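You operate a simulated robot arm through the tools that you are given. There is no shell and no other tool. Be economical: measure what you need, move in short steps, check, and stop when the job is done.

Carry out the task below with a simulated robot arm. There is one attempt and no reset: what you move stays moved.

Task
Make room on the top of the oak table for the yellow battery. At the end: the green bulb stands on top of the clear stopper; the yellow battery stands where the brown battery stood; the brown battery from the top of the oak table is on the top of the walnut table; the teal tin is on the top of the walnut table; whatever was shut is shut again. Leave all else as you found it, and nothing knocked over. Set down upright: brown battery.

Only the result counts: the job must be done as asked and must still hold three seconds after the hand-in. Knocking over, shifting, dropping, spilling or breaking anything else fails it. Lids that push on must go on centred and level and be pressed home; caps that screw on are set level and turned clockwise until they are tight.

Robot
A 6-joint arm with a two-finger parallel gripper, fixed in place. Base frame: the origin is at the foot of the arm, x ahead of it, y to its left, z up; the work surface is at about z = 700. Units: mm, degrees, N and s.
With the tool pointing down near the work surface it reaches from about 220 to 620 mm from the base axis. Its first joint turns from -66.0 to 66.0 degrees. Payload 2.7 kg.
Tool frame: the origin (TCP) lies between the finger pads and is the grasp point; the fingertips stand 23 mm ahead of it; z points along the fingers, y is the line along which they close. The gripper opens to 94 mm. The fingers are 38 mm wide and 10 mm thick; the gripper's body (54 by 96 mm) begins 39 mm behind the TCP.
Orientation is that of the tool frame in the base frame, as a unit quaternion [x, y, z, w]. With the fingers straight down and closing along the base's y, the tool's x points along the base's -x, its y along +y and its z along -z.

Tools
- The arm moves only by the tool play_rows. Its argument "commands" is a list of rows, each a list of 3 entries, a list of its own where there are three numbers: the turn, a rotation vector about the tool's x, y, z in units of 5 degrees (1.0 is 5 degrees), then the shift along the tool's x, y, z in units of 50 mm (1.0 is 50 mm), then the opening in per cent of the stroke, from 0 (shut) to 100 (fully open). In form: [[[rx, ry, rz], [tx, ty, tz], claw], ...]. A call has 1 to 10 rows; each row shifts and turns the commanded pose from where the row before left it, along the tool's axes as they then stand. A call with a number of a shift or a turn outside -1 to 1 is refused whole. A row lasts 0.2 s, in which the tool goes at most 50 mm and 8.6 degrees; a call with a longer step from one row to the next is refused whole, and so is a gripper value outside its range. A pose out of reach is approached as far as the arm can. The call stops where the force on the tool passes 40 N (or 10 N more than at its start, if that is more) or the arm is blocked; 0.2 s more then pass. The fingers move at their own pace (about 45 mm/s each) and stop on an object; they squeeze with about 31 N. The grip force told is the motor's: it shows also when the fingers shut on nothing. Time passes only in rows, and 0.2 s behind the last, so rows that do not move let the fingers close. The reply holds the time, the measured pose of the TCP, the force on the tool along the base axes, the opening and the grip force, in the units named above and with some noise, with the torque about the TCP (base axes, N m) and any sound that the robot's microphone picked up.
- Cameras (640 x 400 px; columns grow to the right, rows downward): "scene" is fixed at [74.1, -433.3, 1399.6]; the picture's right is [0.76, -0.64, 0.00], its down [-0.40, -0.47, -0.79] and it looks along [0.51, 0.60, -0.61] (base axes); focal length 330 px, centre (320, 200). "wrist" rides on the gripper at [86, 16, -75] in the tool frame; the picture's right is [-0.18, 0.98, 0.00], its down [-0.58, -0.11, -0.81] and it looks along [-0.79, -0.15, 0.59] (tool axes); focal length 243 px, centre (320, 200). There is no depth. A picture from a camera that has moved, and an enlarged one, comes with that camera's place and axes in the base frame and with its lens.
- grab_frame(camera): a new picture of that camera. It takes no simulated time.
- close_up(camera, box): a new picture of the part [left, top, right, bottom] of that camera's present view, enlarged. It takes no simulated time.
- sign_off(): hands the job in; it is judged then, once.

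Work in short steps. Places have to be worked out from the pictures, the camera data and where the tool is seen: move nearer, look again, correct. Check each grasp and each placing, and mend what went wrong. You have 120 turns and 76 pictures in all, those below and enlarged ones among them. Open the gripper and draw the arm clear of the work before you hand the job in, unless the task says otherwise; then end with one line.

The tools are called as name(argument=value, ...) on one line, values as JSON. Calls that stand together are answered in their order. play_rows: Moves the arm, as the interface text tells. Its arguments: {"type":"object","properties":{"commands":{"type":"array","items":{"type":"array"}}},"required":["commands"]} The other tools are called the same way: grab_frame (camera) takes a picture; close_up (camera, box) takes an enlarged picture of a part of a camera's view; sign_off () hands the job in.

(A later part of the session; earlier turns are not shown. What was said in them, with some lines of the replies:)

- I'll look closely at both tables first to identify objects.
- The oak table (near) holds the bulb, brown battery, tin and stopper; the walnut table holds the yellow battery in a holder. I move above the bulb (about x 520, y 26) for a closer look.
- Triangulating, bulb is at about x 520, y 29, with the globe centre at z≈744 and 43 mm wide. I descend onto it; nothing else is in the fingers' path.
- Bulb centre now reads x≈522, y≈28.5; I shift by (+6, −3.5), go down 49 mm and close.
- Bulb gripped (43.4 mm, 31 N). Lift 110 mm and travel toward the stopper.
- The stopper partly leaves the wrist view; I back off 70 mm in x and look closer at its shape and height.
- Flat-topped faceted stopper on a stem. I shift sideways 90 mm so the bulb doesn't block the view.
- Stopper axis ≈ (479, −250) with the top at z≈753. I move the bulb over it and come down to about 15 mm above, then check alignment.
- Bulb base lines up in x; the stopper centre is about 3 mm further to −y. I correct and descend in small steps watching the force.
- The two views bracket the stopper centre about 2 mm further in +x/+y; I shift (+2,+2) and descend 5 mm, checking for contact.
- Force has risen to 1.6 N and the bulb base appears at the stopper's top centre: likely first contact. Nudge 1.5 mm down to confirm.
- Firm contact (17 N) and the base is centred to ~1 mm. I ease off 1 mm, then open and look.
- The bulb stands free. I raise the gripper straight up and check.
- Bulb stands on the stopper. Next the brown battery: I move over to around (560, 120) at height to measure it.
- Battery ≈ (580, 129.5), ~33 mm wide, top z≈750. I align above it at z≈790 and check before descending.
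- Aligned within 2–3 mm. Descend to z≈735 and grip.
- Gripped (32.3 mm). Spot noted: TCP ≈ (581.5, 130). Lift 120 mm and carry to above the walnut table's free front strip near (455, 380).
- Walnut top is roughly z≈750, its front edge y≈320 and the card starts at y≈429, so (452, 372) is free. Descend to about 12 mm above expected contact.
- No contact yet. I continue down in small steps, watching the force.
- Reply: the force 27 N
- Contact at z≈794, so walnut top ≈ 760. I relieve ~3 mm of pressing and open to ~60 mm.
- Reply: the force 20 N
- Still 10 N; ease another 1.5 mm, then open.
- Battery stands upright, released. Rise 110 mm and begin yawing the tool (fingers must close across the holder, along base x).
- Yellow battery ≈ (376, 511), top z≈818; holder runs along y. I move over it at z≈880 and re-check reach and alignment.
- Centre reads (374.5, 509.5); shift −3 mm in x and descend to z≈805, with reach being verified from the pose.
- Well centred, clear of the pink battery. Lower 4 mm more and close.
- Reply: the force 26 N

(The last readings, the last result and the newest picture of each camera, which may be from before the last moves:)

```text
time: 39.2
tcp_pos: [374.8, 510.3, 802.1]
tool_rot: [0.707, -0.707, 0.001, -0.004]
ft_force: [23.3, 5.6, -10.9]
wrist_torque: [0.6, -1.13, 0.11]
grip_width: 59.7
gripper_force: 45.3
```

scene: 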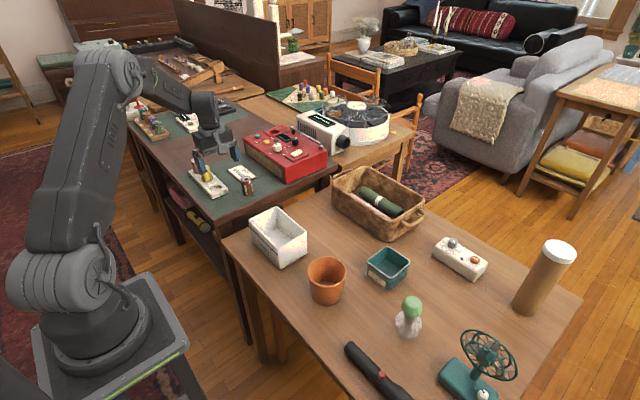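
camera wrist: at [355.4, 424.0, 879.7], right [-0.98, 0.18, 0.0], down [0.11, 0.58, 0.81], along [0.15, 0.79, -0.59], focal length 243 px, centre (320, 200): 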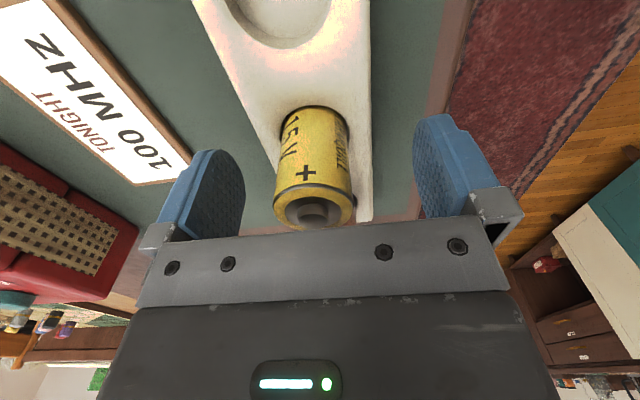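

The fingertips caught the holder's sides at 59.7 mm — too low. Open and raise.

play_rows(commands=[[[0, 0, 0], [0, 0, 0], 90], [[0, 0, 0], [0, 0, 0], 100], [[0, 0, 0], [0, 0, 0], 100], [[0, 0, 0], [0, 0, -0.24], 100], [[0, 0, 0], [0, 0, 0], 100]])

close_up(camera="scene", box=[160, 130, 272, 200])

grab_frame(camera="wrist")

```text
time: 40.4
tcp_pos: [373.1, 511.0, 814.0]
tool_rot: [0.708, -0.706, 0.0, -0.001]
ft_force: [1.3, -0.4, 0.5]
wrist_torque: [0.0, -0.01, -0.03]
grip_width: 93.8
gripper_force: 0.0
```

```text
5.71 times, centred on (216, 165) of scene
camera zoom: at [74.1, -433.3, 1399.6], right [0.76, -0.64, 0.0], down [-0.4, -0.47, -0.79], along [0.51, 0.6, -0.61], focal length 1885 px, centre (914, 400)
```

zoom: 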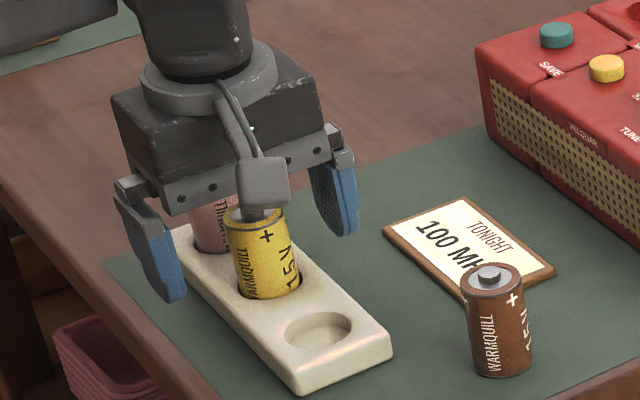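

```text
34 pictures are left
camera wrist: at [354.9, 423.9, 887.6], right [-0.98, 0.18, 0.0], down [0.11, 0.58, 0.81], along [0.15, 0.79, -0.59], focal length 243 px, centre (320, 200)
```

wrist: 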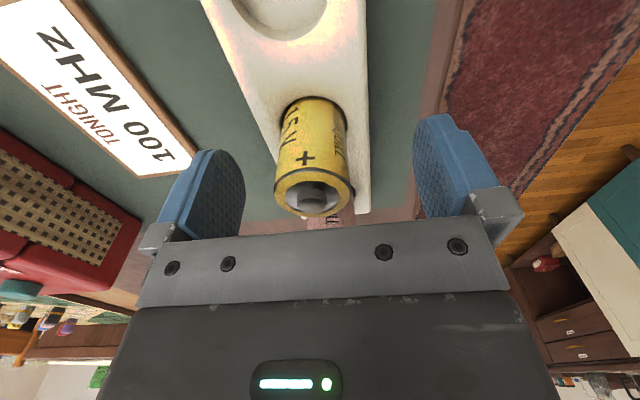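

Holder unchanged. I set the TCP ~811 (fingertips above the holder), shift 1.5 mm to +x, and close again.

play_rows(commands=[[[0, 0, 0], [0, -0.03, 0.06], 100], [[0, 0, 0], [0, 0, 0], 75], [[0, 0, 0], [0, 0, 0], 60], [[0, 0, 0], [0, 0, 0], 50], [[0, 0, 0], [0, 0, 0], 45], [[0, 0, 0], [0, 0, 0], 42]])

grab_frame(camera="wrist")

```text
time: 41.8
tcp_pos: [374.4, 511.3, 810.8]
tool_rot: [0.708, -0.706, 0.0, -0.001]
ft_force: [-0.1, 0.1, 0.7]
wrist_torque: [0.0, 0.0, 0.04]
grip_width: 39.6
gripper_force: 0.0
```

```text
33 pictures are left
camera wrist: at [356.6, 424.0, 884.4], right [-0.98, 0.18, 0.0], down [0.11, 0.58, 0.81], along [0.15, 0.79, -0.59], focal length 243 px, centre (320, 200)
```

wrist: 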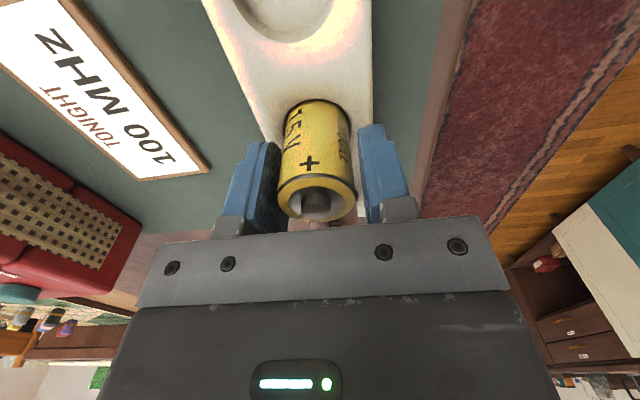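

The fingers clear the holder and straddle the battery. Close and lift slightly.

play_rows(commands=[[[0, 0, 0], [0, 0, 0], 38], [[0, 0, 0], [0, 0, 0], 34], [[0, 0, 0], [0, 0, 0], 15], [[0, 0, 0], [0, 0, 0], 15], [[0, 0, 0], [0, 0, 0], 15]])

```text
time: 43.0
tcp_pos: [374.4, 511.3, 811.3]
tool_rot: [0.708, -0.706, 0.0, -0.001]
ft_force: [1.2, -0.2, -0.1]
wrist_torque: [0.0, -0.01, 0.02]
grip_width: 31.9
gripper_force: 30.9
```

Gripped (31.9 mm). Lift 95 mm straight up and check that it came out cleanly.

play_rows(commands=[[[0, 0, 0], [0, 0, -0.3], 15], [[0, 0, 0], [0, 0, -0.5], 15], [[0, 0, 0], [0, 0, -0.6], 15], [[0, 0, 0], [0, 0, -0.6], 15], [[0, 0, 0], [0.8, 0, 0], 15], [[0, 0, 0], [0.8, 0, 0], 15], [[0, 0, 0], [0, 0, 0], 15]])

grab_frame(camera="wrist")

close_up(camera="scene", box=[160, 110, 304, 200])

```text
time: 44.6
tcp_pos: [375.4, 429.5, 914.0]
tool_rot: [0.708, -0.706, 0.0, -0.001]
ft_force: [-0.1, 0.5, -2.2]
wrist_torque: [0.02, 0.01, 0.03]
grip_width: 32.0
gripper_force: 30.7
```

```text
32 pictures are left
camera wrist: at [358.7, 341.3, 986.6], right [-0.98, 0.18, 0.0], down [0.11, 0.58, 0.81], along [0.15, 0.79, -0.59], focal length 243 px, centre (320, 200)
```

wrist: 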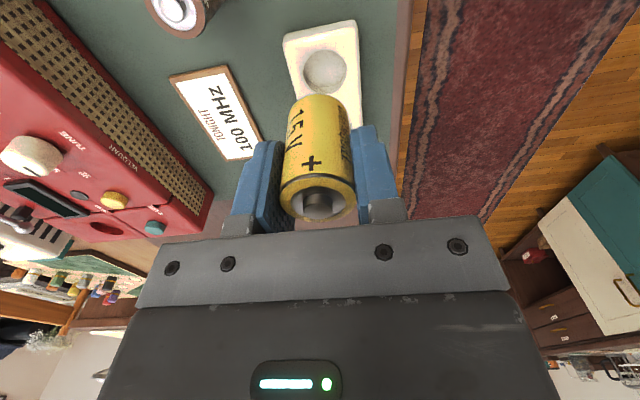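

```text
4.44 times, centred on (232, 155) of scene
camera zoom: at [74.1, -433.3, 1399.6], right [0.76, -0.64, 0.0], down [-0.4, -0.47, -0.79], along [0.51, 0.6, -0.61], focal length 1466 px, centre (711, 400)
```

zoom: 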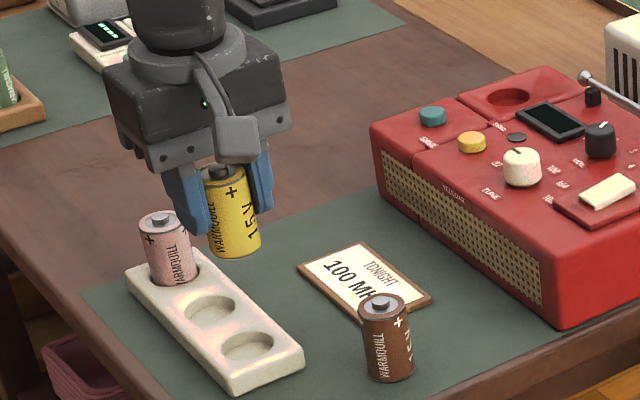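

Yellow battery is out, holder and pink intact. Yaw the tool back 90°.

play_rows(commands=[[[0, 0, 1], [0, 0, 0], 15], [[0, 0, 1], [0, 0, 0], 15], [[0, 0, 1], [0, 0, 0], 15], [[0, 0, 1], [0, 0, 0], 15], [[0, 0, 1], [0, 0, 0], 15], [[0, 0, 1], [0, 0, 0], 15], [[0, 0, 1], [0, 0, 0], 15], [[0, 0, 1], [0, 0, 0], 15], [[0, 0, 1], [0, 0, 0], 15], [[0, 0, 1], [0, 0, 0], 15]])

play_rows(commands=[[[0, 0, 1], [0, 0, 0], 15], [[0, 0, 1], [0, 0, 0], 15], [[0, 0, 1], [0, 0, 0], 15], [[0, 0, 1], [0, 0, 0], 15], [[0, 0, 1], [0, 0, 0], 15], [[0, 0, 1], [0, 0, 0], 15], [[0, 0, 1], [0, 0, 0], 15], [[0, 0, 1], [0, 0, 0], 15], [[0, 0, 0], [0, 0, 0], 15]])

```text
time: 46.8
tcp_pos: [373.8, 431.2, 912.0]
tool_rot: [-0.341, 0.94, 0.0, 0.001]
ft_force: [-0.1, 0.1, -0.5]
wrist_torque: [0.0, -0.03, -0.02]
grip_width: 32.0
gripper_force: 31.3
```

```text
time: 48.8
tcp_pos: [374.0, 430.3, 910.1]
tool_rot: [0.0, 1.0, 0.001, 0.0]
ft_force: [0.1, 1.0, -1.6]
wrist_torque: [-0.01, -0.02, -0.01]
grip_width: 32.2
gripper_force: 31.2
```

Carry to above the brown battery's former spot (581.5, 130).

play_rows(commands=[[[0, 0, 0], [-0.519, -0.751, 0], 15], [[0, 0, 0], [-0.519, -0.751, 0], 15], [[0, 0, 0], [-0.519, -0.751, 0], 15], [[0, 0, 0], [-0.519, -0.751, 0], 15], [[0, 0, 0], [-0.519, -0.751, 0], 15], [[0, 0, 0], [-0.519, -0.751, 0], 15], [[0, 0, 0], [-0.519, -0.751, 0], 15], [[0, 0, 0], [-0.519, -0.751, 0], 15], [[0, 0, 0], [0, 0, 0], 15], [[0, 0, 0], [0, 0, 0], 15]])

play_rows(commands=[[[0, 0, 0], [0, 0, 0.8], 15], [[0, 0, 0], [0, 0, 0.8], 15], [[0, 0, 0], [0, 0, 0.6], 15], [[0, 0, 0], [0, 0, 0.3], 15], [[0, 0, 0], [0, 0, 0], 15], [[0, 0, 0], [0, 0, 0], 15]])

close_up(camera="scene", box=[280, 170, 440, 270])

```text
time: 51.0
tcp_pos: [582.0, 130.8, 904.2]
tool_rot: [-0.001, 1.0, 0.001, 0.0]
ft_force: [0.1, -0.6, -0.6]
wrist_torque: [-0.01, 0.0, -0.01]
grip_width: 32.4
gripper_force: 30.8
```

```text
time: 52.4
tcp_pos: [584.0, 130.1, 783.0]
tool_rot: [0.0, 1.0, 0.001, 0.001]
ft_force: [-0.5, -0.2, -1.5]
wrist_torque: [-0.02, -0.01, 0.0]
grip_width: 32.1
gripper_force: 30.8
```

```text
4.00 times, centred on (360, 220) of scene
camera zoom: at [74.1, -433.3, 1399.6], right [0.76, -0.64, 0.0], down [-0.4, -0.47, -0.79], along [0.51, 0.6, -0.61], focal length 1320 px, centre (160, 120)
```

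zoom: 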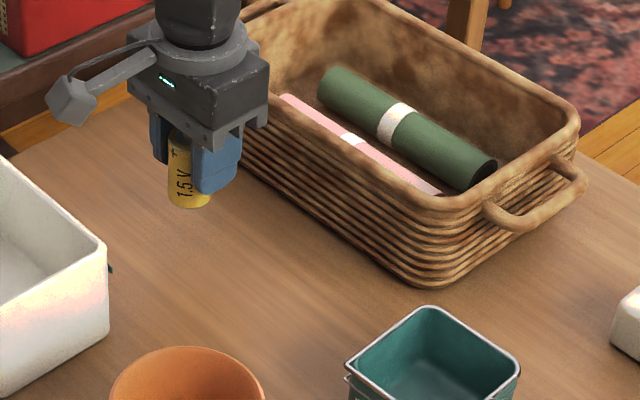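

Position matches the spot. Descend to ~750, then small steps.

play_rows(commands=[[[0, 0, 0], [0.01, 0, 0.3], 15], [[0, 0, 0], [0, 0, 0.3], 15], [[0, 0, 0], [0, 0, 0.08], 15], [[0, 0, 0], [0, 0, 0], 15], [[0, 0, 0], [0, 0, 0], 15]])

close_up(camera="scene", box=[280, 170, 440, 270])

```text
time: 53.6
tcp_pos: [581.4, 130.5, 751.1]
tool_rot: [-0.001, 1.0, 0.001, 0.002]
ft_force: [0.0, -0.5, -2.0]
wrist_torque: [0.01, -0.02, -0.01]
grip_width: 32.5
gripper_force: 31.2
```

```text
4.00 times, centred on (360, 220) of scene
camera zoom: at [74.1, -433.3, 1399.6], right [0.76, -0.64, 0.0], down [-0.4, -0.47, -0.79], along [0.51, 0.6, -0.61], focal length 1320 px, centre (160, 120)
```

zoom: 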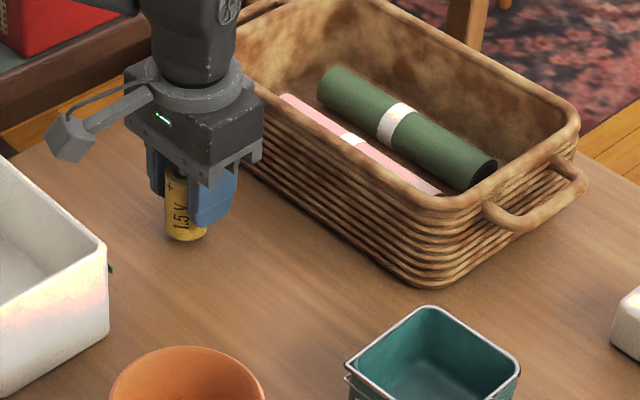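

play_rows(commands=[[[0, 0, 0], [0, 0, 0.05], 15], [[0, 0, 0], [0, 0, 0.03], 15], [[0, 0, 0], [0, 0, 0], 15], [[0, 0, 0], [0, 0, 0], 15]])

```text
time: 54.6
tcp_pos: [580.2, 130.8, 746.9]
tool_rot: [-0.001, 1.0, 0.001, 0.0]
ft_force: [0.3, -0.1, -2.0]
wrist_torque: [0.03, -0.01, 0.04]
grip_width: 32.6
gripper_force: 30.6
```

Still free (−2 N is the battery's weight); continue in small steps.

play_rows(commands=[[[0, 0, 0], [0, 0, 0.04], 15], [[0, 0, 0], [0, 0, 0], 15], [[0, 0, 0], [0, 0, 0], 15]])

play_rows(commands=[[[0, 0, 0], [0, 0, 0.03], 15], [[0, 0, 0], [0, 0, 0], 15], [[0, 0, 0], [0, 0, 0], 15]])

```text
time: 55.4
tcp_pos: [581.9, 129.7, 744.5]
tool_rot: [-0.001, 1.0, 0.001, 0.002]
ft_force: [0.2, 0.1, 0.5]
wrist_torque: [-0.01, -0.02, 0.01]
grip_width: 32.4
gripper_force: 30.5
```

```text
time: 56.2
tcp_pos: [582.0, 130.6, 744.5]
tool_rot: [-0.002, 1.0, 0.001, 0.001]
ft_force: [0.8, 1.0, -1.5]
wrist_torque: [-0.01, -0.02, -0.01]
grip_width: 32.1
gripper_force: 31.7
```

play_rows(commands=[[[0, 0, 0], [0, 0, 0.04], 15], [[0, 0, 0], [0, 0, 0], 15], [[0, 0, 0], [0, 0, 0], 15]])

```text
time: 57.0
tcp_pos: [581.2, 130.2, 743.2]
tool_rot: [-0.001, 1.0, 0.001, 0.003]
ft_force: [-5.3, 0.2, 18.9]
wrist_torque: [0.09, 0.41, 0.06]
grip_width: 32.1
gripper_force: 30.6
```

Contact at ~743. Ease 1 mm and release.

play_rows(commands=[[[0, 0, 0], [0, 0, -0.025], 15], [[0, 0, 0], [0, 0, 0], 15], [[0, 0, 0], [0, 0, 0], 25], [[0, 0, 0], [0, 0, 0], 40], [[0, 0, 0], [0, 0, 0], 60], [[0, 0, 0], [0, 0, 0], 60], [[0, 0, 0], [0, 0, -0.3], 60], [[0, 0, 0], [0, 0, -0.7], 60], [[0, 0, 0], [0, 0, -0.9], 60], [[0, 0, 0], [0, 0, -0.9], 60]])

close_up(camera="scene", box=[280, 170, 440, 270])

```text
time: 59.2
tcp_pos: [580.2, 128.9, 883.8]
tool_rot: [-0.002, 1.0, 0.001, 0.0]
ft_force: [0.1, 0.2, 0.2]
wrist_torque: [0.03, -0.02, 0.02]
grip_width: 56.3
gripper_force: 0.1
```

```text
4.00 times, centred on (360, 220) of scene
camera zoom: at [74.1, -433.3, 1399.6], right [0.76, -0.64, 0.0], down [-0.4, -0.47, -0.79], along [0.51, 0.6, -0.61], focal length 1320 px, centre (160, 120)
```

zoom: 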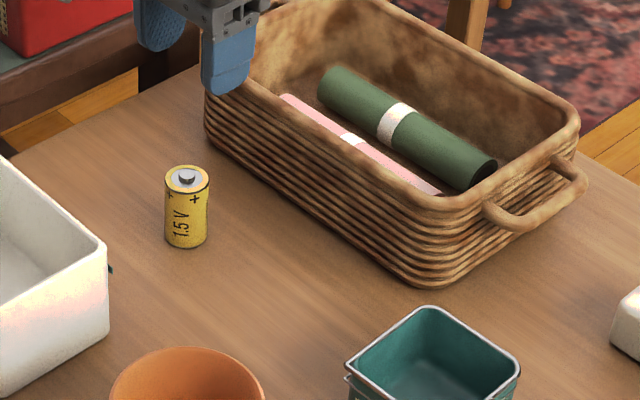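

Yellow stands at the brown battery's spot. Now move to the teal tin to measure it.

play_rows(commands=[[[0, 0, 0], [0.1, -0.95, 0], 60], [[0, 0, 0], [0.1, -0.95, 0], 60], [[0, 0, 0], [0.1, -0.95, 0], 60], [[0, 0, 0], [0.1, -0.95, 0], 60], [[0, 0, 0], [0.1, -0.95, 0], 60], [[0, 0, 0], [0, 0, 0], 60], [[0, 0, 0], [0, 0, 0], 60]])

grab_frame(camera="wrist")

close_up(camera="scene", box=[348, 230, 428, 300])

```text
time: 60.8
tcp_pos: [556.6, -109.5, 886.0]
tool_rot: [0.0, 1.0, 0.001, 0.0]
ft_force: [-0.4, 0.0, -0.4]
wrist_torque: [0.0, 0.01, 0.0]
grip_width: 56.6
gripper_force: 0.1
```

```text
27 pictures are left
camera wrist: at [469.8, -93.5, 960.0], right [0.18, 0.98, 0.0], down [0.58, -0.11, 0.81], along [0.79, -0.15, -0.59], focal length 243 px, centre (320, 200)
```

wrist: 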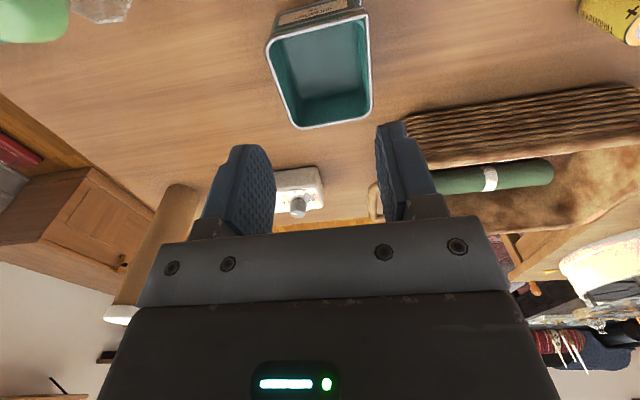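

```text
5.71 times, centred on (388, 265) of scene
camera zoom: at [74.0, -433.3, 1399.6], right [0.76, -0.64, 0.0], down [-0.4, -0.47, -0.79], along [0.51, 0.6, -0.61], focal length 1885 px, centre (-69, -171)
```

zoom: 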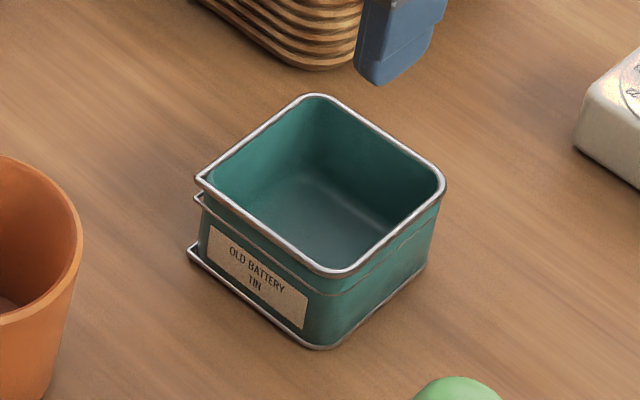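

Both cameras agree: tin rim spans x 539–623, y −147…−71, rim z≈749 (empty, with a front lip). I'll pinch its −y wall (so the gripper stays on the robot side when placing). Move above that wall first.

play_rows(commands=[[[0, 0, 0], [-0.26, -0.36, 0.3], 54], [[0, 0, 0], [-0.26, -0.36, 0.5], 54], [[0, 0, 0], [0, 0, 0.6], 54], [[0, 0, 0], [0, 0, 0.5], 54], [[0, 0, 0], [0, 0, 0], 54], [[0, 0, 0], [0, 0, 0], 54]])

grab_frame(camera="wrist")

close_up(camera="scene", box=[332, 230, 444, 300])

```text
time: 62.2
tcp_pos: [582.2, -143.2, 789.1]
tool_rot: [-0.001, 1.0, 0.0, 0.001]
ft_force: [1.1, -0.3, 0.0]
wrist_torque: [0.0, -0.01, 0.01]
grip_width: 50.9
gripper_force: 0.0
```

```text
25 pictures are left
camera wrist: at [494.6, -126.4, 862.6], right [0.18, 0.98, 0.0], down [0.58, -0.11, 0.81], along [0.79, -0.15, -0.59], focal length 243 px, centre (320, 200)
```

wrist: 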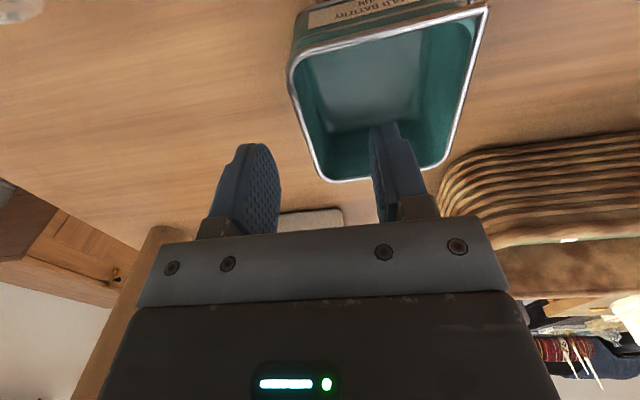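

```text
5.71 times, centred on (388, 265) of scene
camera zoom: at [74.1, -433.3, 1399.6], right [0.76, -0.64, 0.0], down [-0.4, -0.47, -0.79], along [0.51, 0.6, -0.61], focal length 1885 px, centre (-69, -171)
```

zoom: 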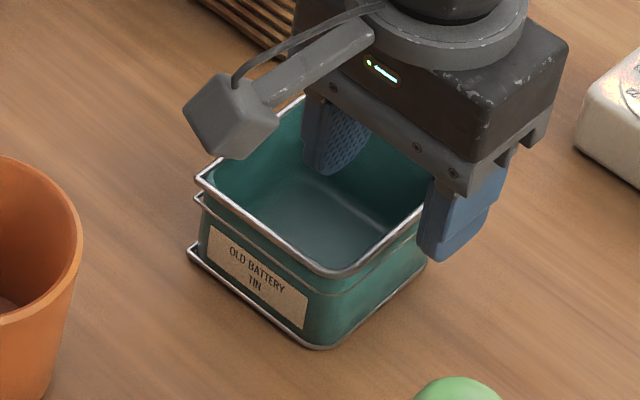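

Wall lies at y≈−149; shift −4 mm and descend to z≈735, then close gently.

play_rows(commands=[[[0, 0, 0], [0, -0.08, 0.3], 54], [[0, 0, 0], [0, 0, 0.4], 54], [[0, 0, 0], [0, 0, 0.36], 54], [[0, 0, 0], [0, 0, 0], 54], [[0, 0, 0], [0, 0, 0], 40]])

grab_frame(camera="wrist")

```text
time: 63.4
tcp_pos: [583.6, -147.0, 734.7]
tool_rot: [0.0, 1.0, 0.001, 0.0]
ft_force: [-0.3, -0.3, -0.3]
wrist_torque: [0.02, 0.0, 0.01]
grip_width: 37.4
gripper_force: 0.1
```

```text
23 pictures are left
camera wrist: at [494.3, -130.5, 809.2], right [0.18, 0.98, 0.0], down [0.58, -0.11, 0.81], along [0.79, -0.15, -0.59], focal length 243 px, centre (320, 200)
```

wrist: 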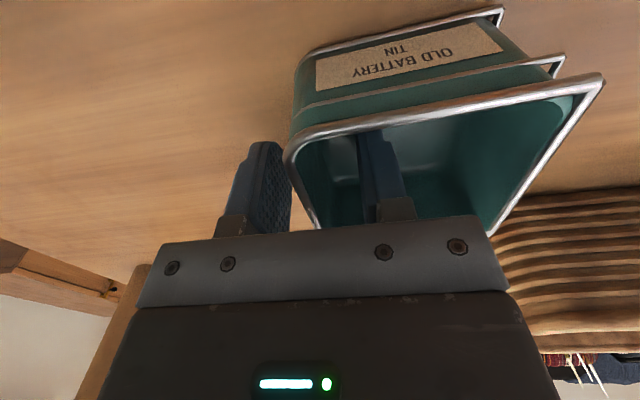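

The wall is ~5 mm nearer the outer finger; shift −5 mm in y, then close gradually.

play_rows(commands=[[[0, 0, 0], [0, -0.1, 0], 40], [[0, 0, 0], [0, 0, 0], 30], [[0, 0, 0], [0, 0, 0], 20], [[0, 0, 0], [0, 0, 0], 15]])

close_up(camera="wrist", box=[220, 100, 420, 225])

```text
time: 64.4
tcp_pos: [582.1, -150.1, 735.6]
tool_rot: [0.0, 1.0, 0.001, 0.001]
ft_force: [0.3, -0.3, -0.1]
wrist_torque: [0.0, -0.01, -0.01]
grip_width: 13.9
gripper_force: 0.1
```

```text
3.20 times, centred on (320, 162) of wrist
camera zoom: at [494.6, -135.6, 809.2], right [0.18, 0.98, 0.0], down [0.58, -0.11, 0.81], along [0.79, -0.15, -0.59], focal length 776 px, centre (320, 320)
```

zoom: 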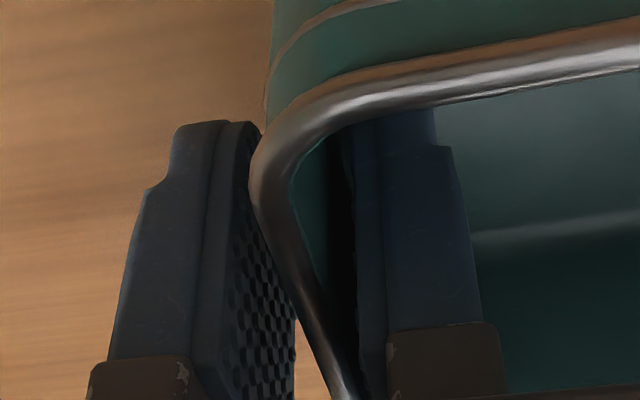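

play_rows(commands=[[[0, 0, 0], [0, 0, 0], 8], [[0, 0, 0], [0, 0, 0], 4], [[0, 0, 0], [0, 0, 0], 0], [[0, 0, 0], [0, 0, 0], 0], [[0, 0, 0], [0, 0, 0], 0]])

```text
time: 65.6
tcp_pos: [582.0, -151.0, 736.1]
tool_rot: [-0.001, 1.0, 0.001, 0.001]
ft_force: [0.0, 1.1, 0.0]
wrist_torque: [-0.11, 0.05, -0.04]
grip_width: 2.9
gripper_force: 30.8
```

Wall pinched at 2.9 mm with 31 N. Lift and look.

play_rows(commands=[[[0, 0, 0], [0, 0, -0.2], 0], [[0, 0, 0], [0, 0, -0.4], 0], [[0, 0, 0], [0, 0, -0.6], 0], [[0, 0, 0], [0, 0, -0.9], 0], [[0, 0, 0], [0, 0, -0.9], 0], [[0, 0, 0], [0, 0, 0], 0]])

grab_frame(camera="scene")

```text
time: 67.0
tcp_pos: [583.2, -152.1, 890.7]
tool_rot: [-0.001, 1.0, 0.0, 0.0]
ft_force: [-1.3, -0.6, -2.6]
wrist_torque: [-0.13, -0.02, 0.03]
grip_width: 2.9
gripper_force: 31.1
```

```text
21 pictures are left
```

scene: 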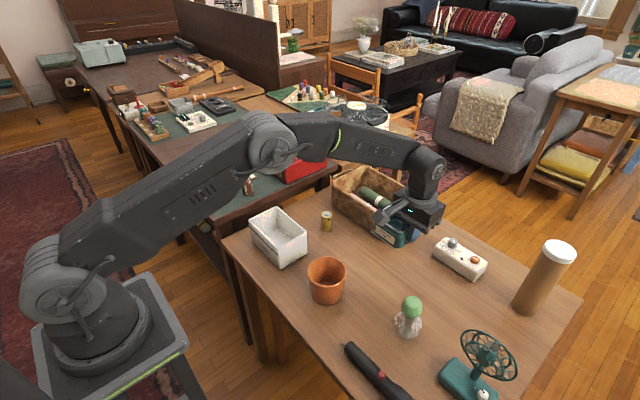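

Tin held level. Carry it towards the free left-front area of the walnut table (gripper at about (369, 322)).

play_rows(commands=[[[0, 0, 0], [0.389, 0.862, 0], 0], [[0, 0, 0], [0.389, 0.862, 0], 0], [[0, 0, 0], [0.389, 0.862, 0], 0], [[0, 0, 0], [0.389, 0.862, 0], 0], [[0, 0, 0], [0.389, 0.862, 0], 0], [[0, 0, 0], [0.389, 0.862, 0], 0], [[0, 0, 0], [0.389, 0.862, 0], 0], [[0, 0, 0], [0.389, 0.862, 0], 0], [[0, 0, 0], [0.389, 0.862, 0], 0], [[0, 0, 0], [0.389, 0.862, 0], 0]])

play_rows(commands=[[[0, 0, 0], [0.389, 0.862, 0], 0], [[0, 0, 0], [0, 0, 0.4], 0], [[0, 0, 0], [0, 0, 0.4], 0], [[0, 0, 0], [0, 0, 0], 0], [[0, 0, 0], [0, 0, 0], 0]])

grab_frame(camera="wrist")

close_up(camera="scene", box=[160, 130, 304, 220])

```text
time: 69.2
tcp_pos: [389.5, 278.5, 885.2]
tool_rot: [0.0, 1.0, 0.0, 0.0]
ft_force: [0.1, 0.4, -3.2]
wrist_torque: [-0.11, 0.02, 0.01]
grip_width: 2.6
gripper_force: 30.9
```

```text
time: 70.4
tcp_pos: [367.0, 321.0, 845.1]
tool_rot: [-0.001, 1.0, 0.001, 0.001]
ft_force: [-0.4, 0.2, -3.3]
wrist_torque: [-0.14, 0.02, -0.01]
grip_width: 3.0
gripper_force: 30.7
```

```text
20 pictures are left
camera wrist: at [279.9, 336.5, 918.2], right [0.18, 0.98, 0.0], down [0.58, -0.11, 0.81], along [0.79, -0.15, -0.59], focal length 243 px, centre (320, 200)
```

wrist: 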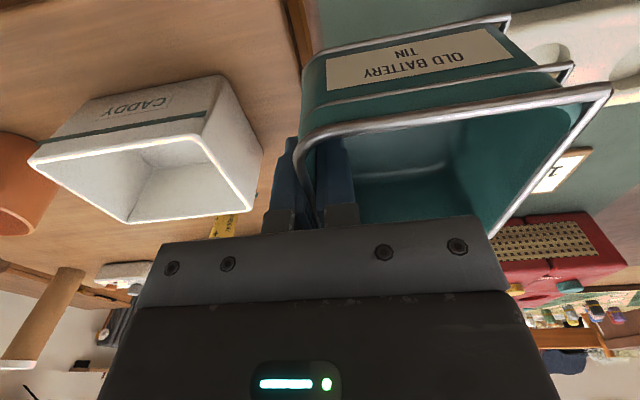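

```text
4.44 times, centred on (232, 175) of scene
camera zoom: at [74.1, -433.3, 1399.7], right [0.76, -0.64, 0.0], down [-0.4, -0.47, -0.79], along [0.51, 0.6, -0.61], focal length 1466 px, centre (711, 311)
```

zoom: 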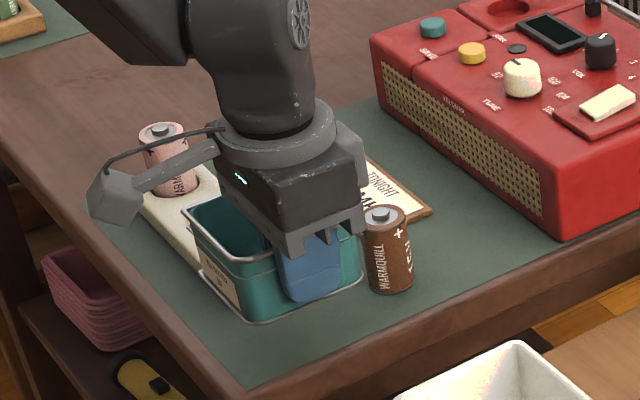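

Tin is level. I shift +8 mm in x and lower to just above holder height, then verify the gap to the holder end and brown battery.

play_rows(commands=[[[0, 0, 0], [-0.16, 0, 0.2], 0], [[0, 0, 0], [0, 0, 0.3], 0], [[0, 0, 0], [0, 0, 0.06], 0], [[0, 0, 0], [0, 0, 0], 0], [[0, 0, 0], [0, 0, 0], 0]])

close_up(camera="scene", box=[192, 160, 272, 210])

close_up(camera="wrist", box=[280, 0, 640, 225])

```text
time: 71.6
tcp_pos: [376.5, 321.7, 817.3]
tool_rot: [-0.001, 1.0, 0.001, 0.0]
ft_force: [-0.4, -0.1, -2.5]
wrist_torque: [-0.1, -0.04, -0.01]
grip_width: 2.7
gripper_force: 30.8
```

```text
8.00 times, centred on (232, 185) of scene
camera zoom: at [74.1, -433.3, 1399.7], right [0.76, -0.64, 0.0], down [-0.4, -0.47, -0.79], along [0.51, 0.6, -0.61], focal length 2639 px, centre (1024, 320)
```

zoom: 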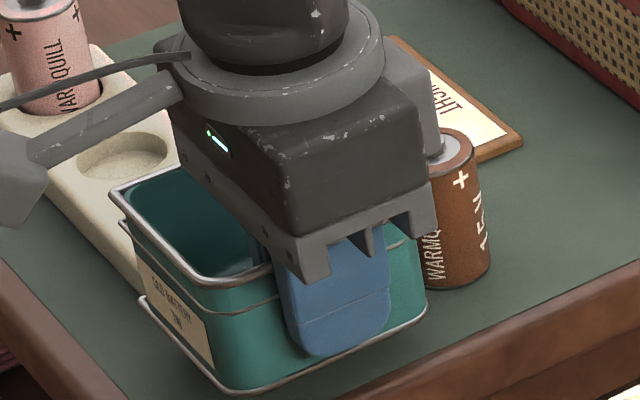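

```text
1.78 times, centred on (460, 112) of wrist
camera zoom: at [288.9, 336.9, 890.0], right [0.18, 0.98, 0.0], down [0.58, -0.11, 0.81], along [0.79, -0.15, -0.59], focal length 431 px, centre (71, 356)
```

zoom: 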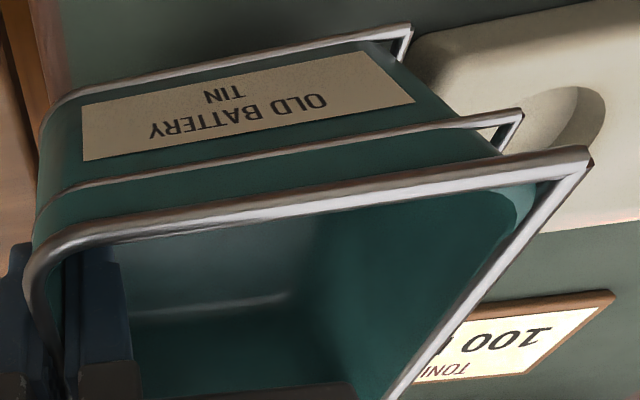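

Gap to holder end is ≈8–10 mm while the tin's front is right at the table edge; I shift +3 mm in y and lower 12 mm, then check again.

play_rows(commands=[[[0, 0, 0], [0, 0.06, 0], 0], [[0, 0, 0], [0, 0, 0.12], 0], [[0, 0, 0], [0, 0, 0.12], 0], [[0, 0, 0], [0, 0, 0], 0], [[0, 0, 0], [0, 0, 0], 0]])

close_up(camera="scene", box=[192, 165, 272, 215])

close_up(camera="wrist", box=[440, 0, 600, 100])

```text
time: 72.8
tcp_pos: [378.3, 325.5, 803.8]
tool_rot: [-0.001, 1.0, 0.001, 0.002]
ft_force: [0.5, 0.3, -2.7]
wrist_torque: [-0.11, 0.03, 0.01]
grip_width: 2.9
gripper_force: 31.2
```

```text
8.00 times, centred on (232, 190) of scene
camera zoom: at [74.1, -433.3, 1399.7], right [0.76, -0.64, 0.0], down [-0.4, -0.47, -0.79], along [0.51, 0.6, -0.61], focal length 2639 px, centre (1024, 280)
```

zoom: 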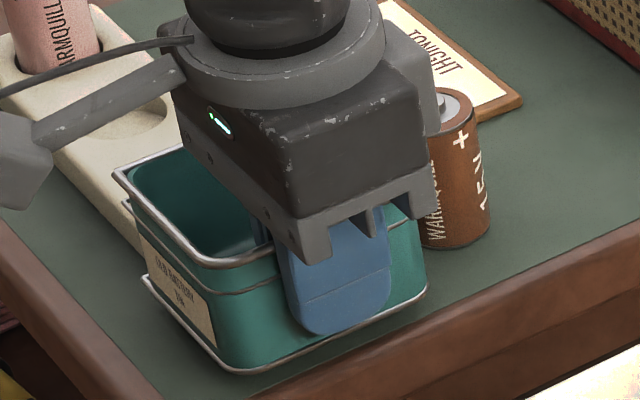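

```text
4.00 times, centred on (520, 50) of wrist
camera zoom: at [289.6, 341.3, 878.0], right [0.18, 0.98, 0.0], down [0.58, -0.11, 0.81], along [0.79, -0.15, -0.59], focal length 970 px, centre (-480, 800)
```

zoom: 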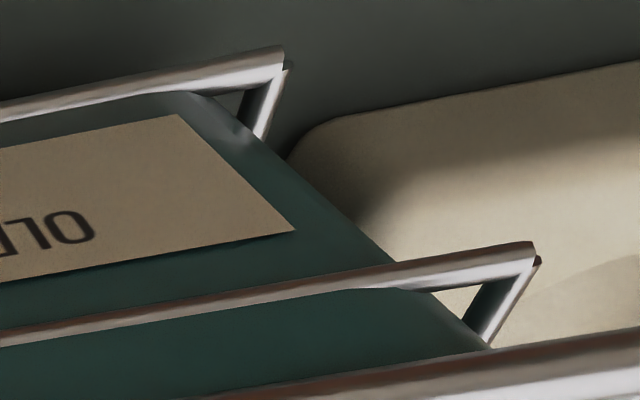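

Front edge has a further wooden border, so I shift −3 mm in y for more holder clearance and lower in small steps watching force.

play_rows(commands=[[[0, 0, 0], [0, -0.06, 0], 0], [[0, 0, 0], [0, 0, 0.06], 0], [[0, 0, 0], [0, 0, 0.04], 0], [[0, 0, 0], [0, 0, 0], 0], [[0, 0, 0], [0, 0, 0], 0]])

```text
time: 74.0
tcp_pos: [376.1, 323.4, 800.4]
tool_rot: [0.0, 1.0, 0.0, 0.001]
ft_force: [0.2, -0.1, -3.5]
wrist_torque: [-0.12, 0.01, -0.02]
grip_width: 2.8
gripper_force: 30.5
```

play_rows(commands=[[[0, 0, 0], [0, 0, 0.04], 0], [[0, 0, 0], [0, 0, 0.03], 0], [[0, 0, 0], [0, 0, 0], 0], [[0, 0, 0], [0, 0, 0], 0]])

close_up(camera="scene", box=[192, 165, 272, 215])

```text
time: 75.0
tcp_pos: [377.1, 322.8, 797.6]
tool_rot: [0.0, 1.0, 0.0, 0.0]
ft_force: [-0.7, -0.1, -3.8]
wrist_torque: [-0.14, -0.04, -0.03]
grip_width: 2.7
gripper_force: 31.6
```

```text
8.00 times, centred on (232, 190) of scene
camera zoom: at [74.1, -433.3, 1399.7], right [0.76, -0.64, 0.0], down [-0.4, -0.47, -0.79], along [0.51, 0.6, -0.61], focal length 2639 px, centre (1024, 280)
```

zoom: 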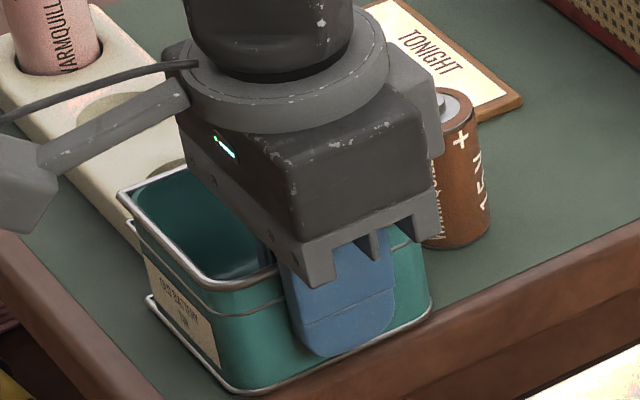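

Still free; go on down in ~1.5 mm steps.

play_rows(commands=[[[0, 0, 0], [0, 0, 0.03], 0], [[0, 0, 0], [0, 0, 0.02], 0], [[0, 0, 0], [0, 0, 0], 0], [[0, 0, 0], [0, 0, 0], 0]])

```text
time: 76.0
tcp_pos: [376.6, 322.6, 796.6]
tool_rot: [-0.001, 1.0, 0.001, 0.001]
ft_force: [-6.8, 0.3, 15.6]
wrist_torque: [-0.1, 0.61, 0.02]
grip_width: 2.9
gripper_force: 31.1
```

Contact (15 N). Ease 1 mm and open the fingers gently (small opening so the inner finger stays clear).

play_rows(commands=[[[0, 0, 0], [0, 0, -0.015], 0], [[0, 0, 0], [0, 0, 0], 0], [[0, 0, 0], [0, 0, 0], 5], [[0, 0, 0], [0, 0, 0], 10], [[0, 0, 0], [0, 0, 0], 20], [[0, 0, 0], [0, 0, 0], 25], [[0, 0, 0], [0, 0, 0], 25]])

close_up(camera="scene", box=[192, 165, 272, 215])

grab_frame(camera="wrist")

```text
time: 77.6
tcp_pos: [376.7, 323.3, 795.5]
tool_rot: [0.0, 1.0, 0.002, 0.001]
ft_force: [0.9, -0.4, 0.0]
wrist_torque: [-0.04, 0.01, -0.02]
grip_width: 23.5
gripper_force: 0.1
```

```text
8.00 times, centred on (232, 190) of scene
camera zoom: at [74.1, -433.3, 1399.6], right [0.76, -0.64, 0.0], down [-0.4, -0.47, -0.79], along [0.51, 0.6, -0.61], focal length 2639 px, centre (1024, 280)
```

zoom: 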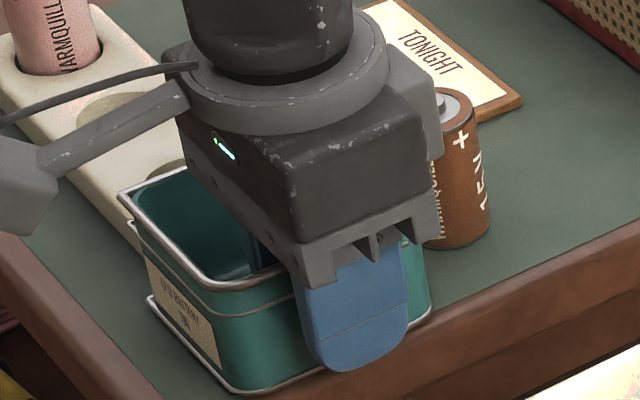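

```text
12 pictures are left
camera wrist: at [288.3, 339.2, 869.1], right [0.18, 0.98, 0.0], down [0.58, -0.11, 0.81], along [0.79, -0.15, -0.59], focal length 243 px, centre (320, 200)
```

wrist: 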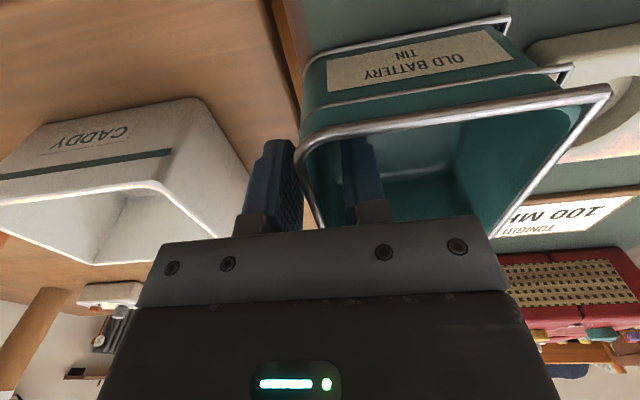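

Tin rests on the walnut table, released. Rise straight up, then look.

play_rows(commands=[[[0, 0, 0], [0, 0, -0.2], 25], [[0, 0, 0], [0, 0, -0.4], 25], [[0, 0, 0], [0, 0, -0.7], 25], [[0, 0, 0], [0, 0, -0.9], 25], [[0, 0, 0], [0, 0, -0.9], 25], [[0, 0, 0], [0.3, -0.9, 0], 25], [[0, 0, 0], [0.3, -0.9, 0], 25], [[0, 0, 0], [0.3, -0.9, 0], 25], [[0, 0, 0], [0, 0, 0], 25]])

grab_frame(camera="scene")

close_up(camera="scene", box=[160, 130, 304, 220])

```text
time: 79.6
tcp_pos: [329.1, 184.0, 955.0]
tool_rot: [0.0, 1.0, 0.001, 0.001]
ft_force: [0.6, 1.1, -0.2]
wrist_torque: [0.0, 0.02, 0.03]
grip_width: 23.5
gripper_force: 0.0
```

```text
11 pictures are left
```

scene: 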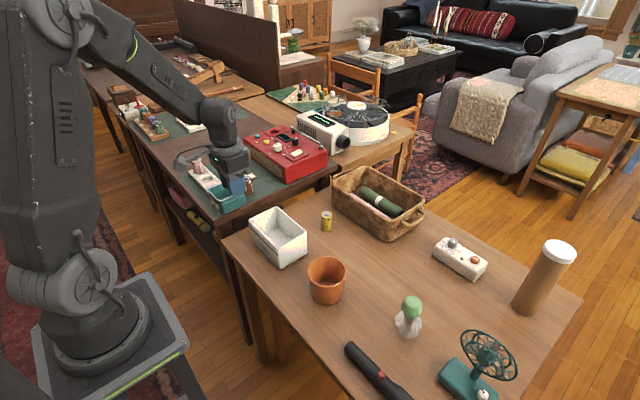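

```text
4.44 times, centred on (232, 175) of scene
camera zoom: at [74.0, -433.3, 1399.6], right [0.76, -0.64, 0.0], down [-0.4, -0.47, -0.79], along [0.51, 0.6, -0.61], focal length 1466 px, centre (711, 311)
```

zoom: 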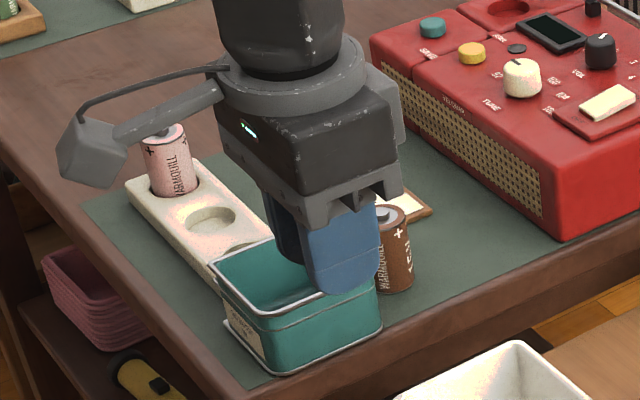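

All placed. I draw the arm up toward its start pose and check the bulb and tin once more.

play_rows(commands=[[[0, 0, 0], [0, -0.3, -0.8], 60], [[0, 0, 0], [0, -0.3, -0.8], 100], [[0, 0, 0], [0, -0.3, -0.8], 100], [[0, 0, 0], [0, 0, 0], 100]])

close_up(camera="scene", box=[370, 280, 450, 345])

close_up(camera="scene", box=[160, 130, 304, 220])

```text
time: 80.6
tcp_pos: [332.6, 143.0, 1069.8]
tool_rot: [-0.002, 1.0, 0.001, 0.001]
ft_force: [0.1, -0.1, 0.0]
wrist_torque: [0.0, -0.01, 0.02]
grip_width: 93.9
gripper_force: 0.2
```

```text
6.15 times, centred on (410, 312) of scene
camera zoom: at [74.0, -433.3, 1399.6], right [0.76, -0.64, 0.0], down [-0.4, -0.47, -0.79], along [0.51, 0.6, -0.61], focal length 2030 px, centre (-234, -492)
```

zoom: 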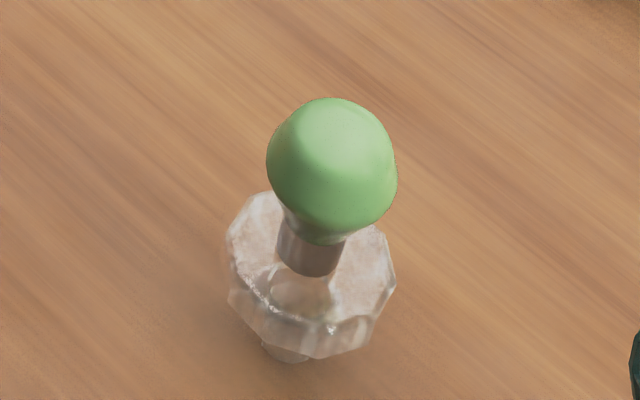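

```text
4.44 times, centred on (232, 175) of scene
camera zoom: at [74.0, -433.3, 1399.6], right [0.76, -0.64, 0.0], down [-0.4, -0.47, -0.79], along [0.51, 0.6, -0.61], focal length 1466 px, centre (711, 311)
```

zoom: 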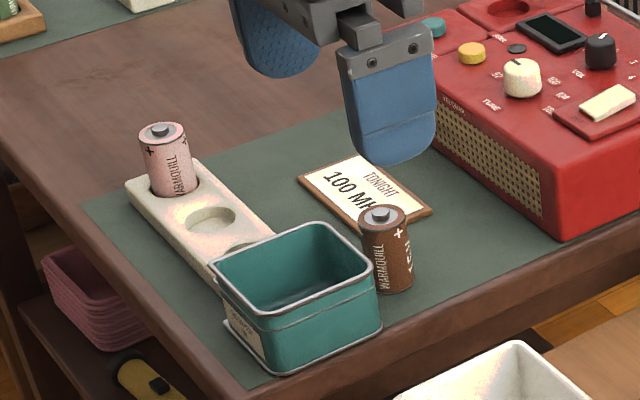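

Everything stands as required, and the arm is clear with the gripper open; handing in.

sign_off()

```text
The job is handed in.
```

I finished the job and handed it in: the green bulb stands on the clear stopper, the yellow battery is where the brown one stood, and the brown battery (upright) and teal tin are on the walnut table; nothing had to be opened, and nothing was knocked over.
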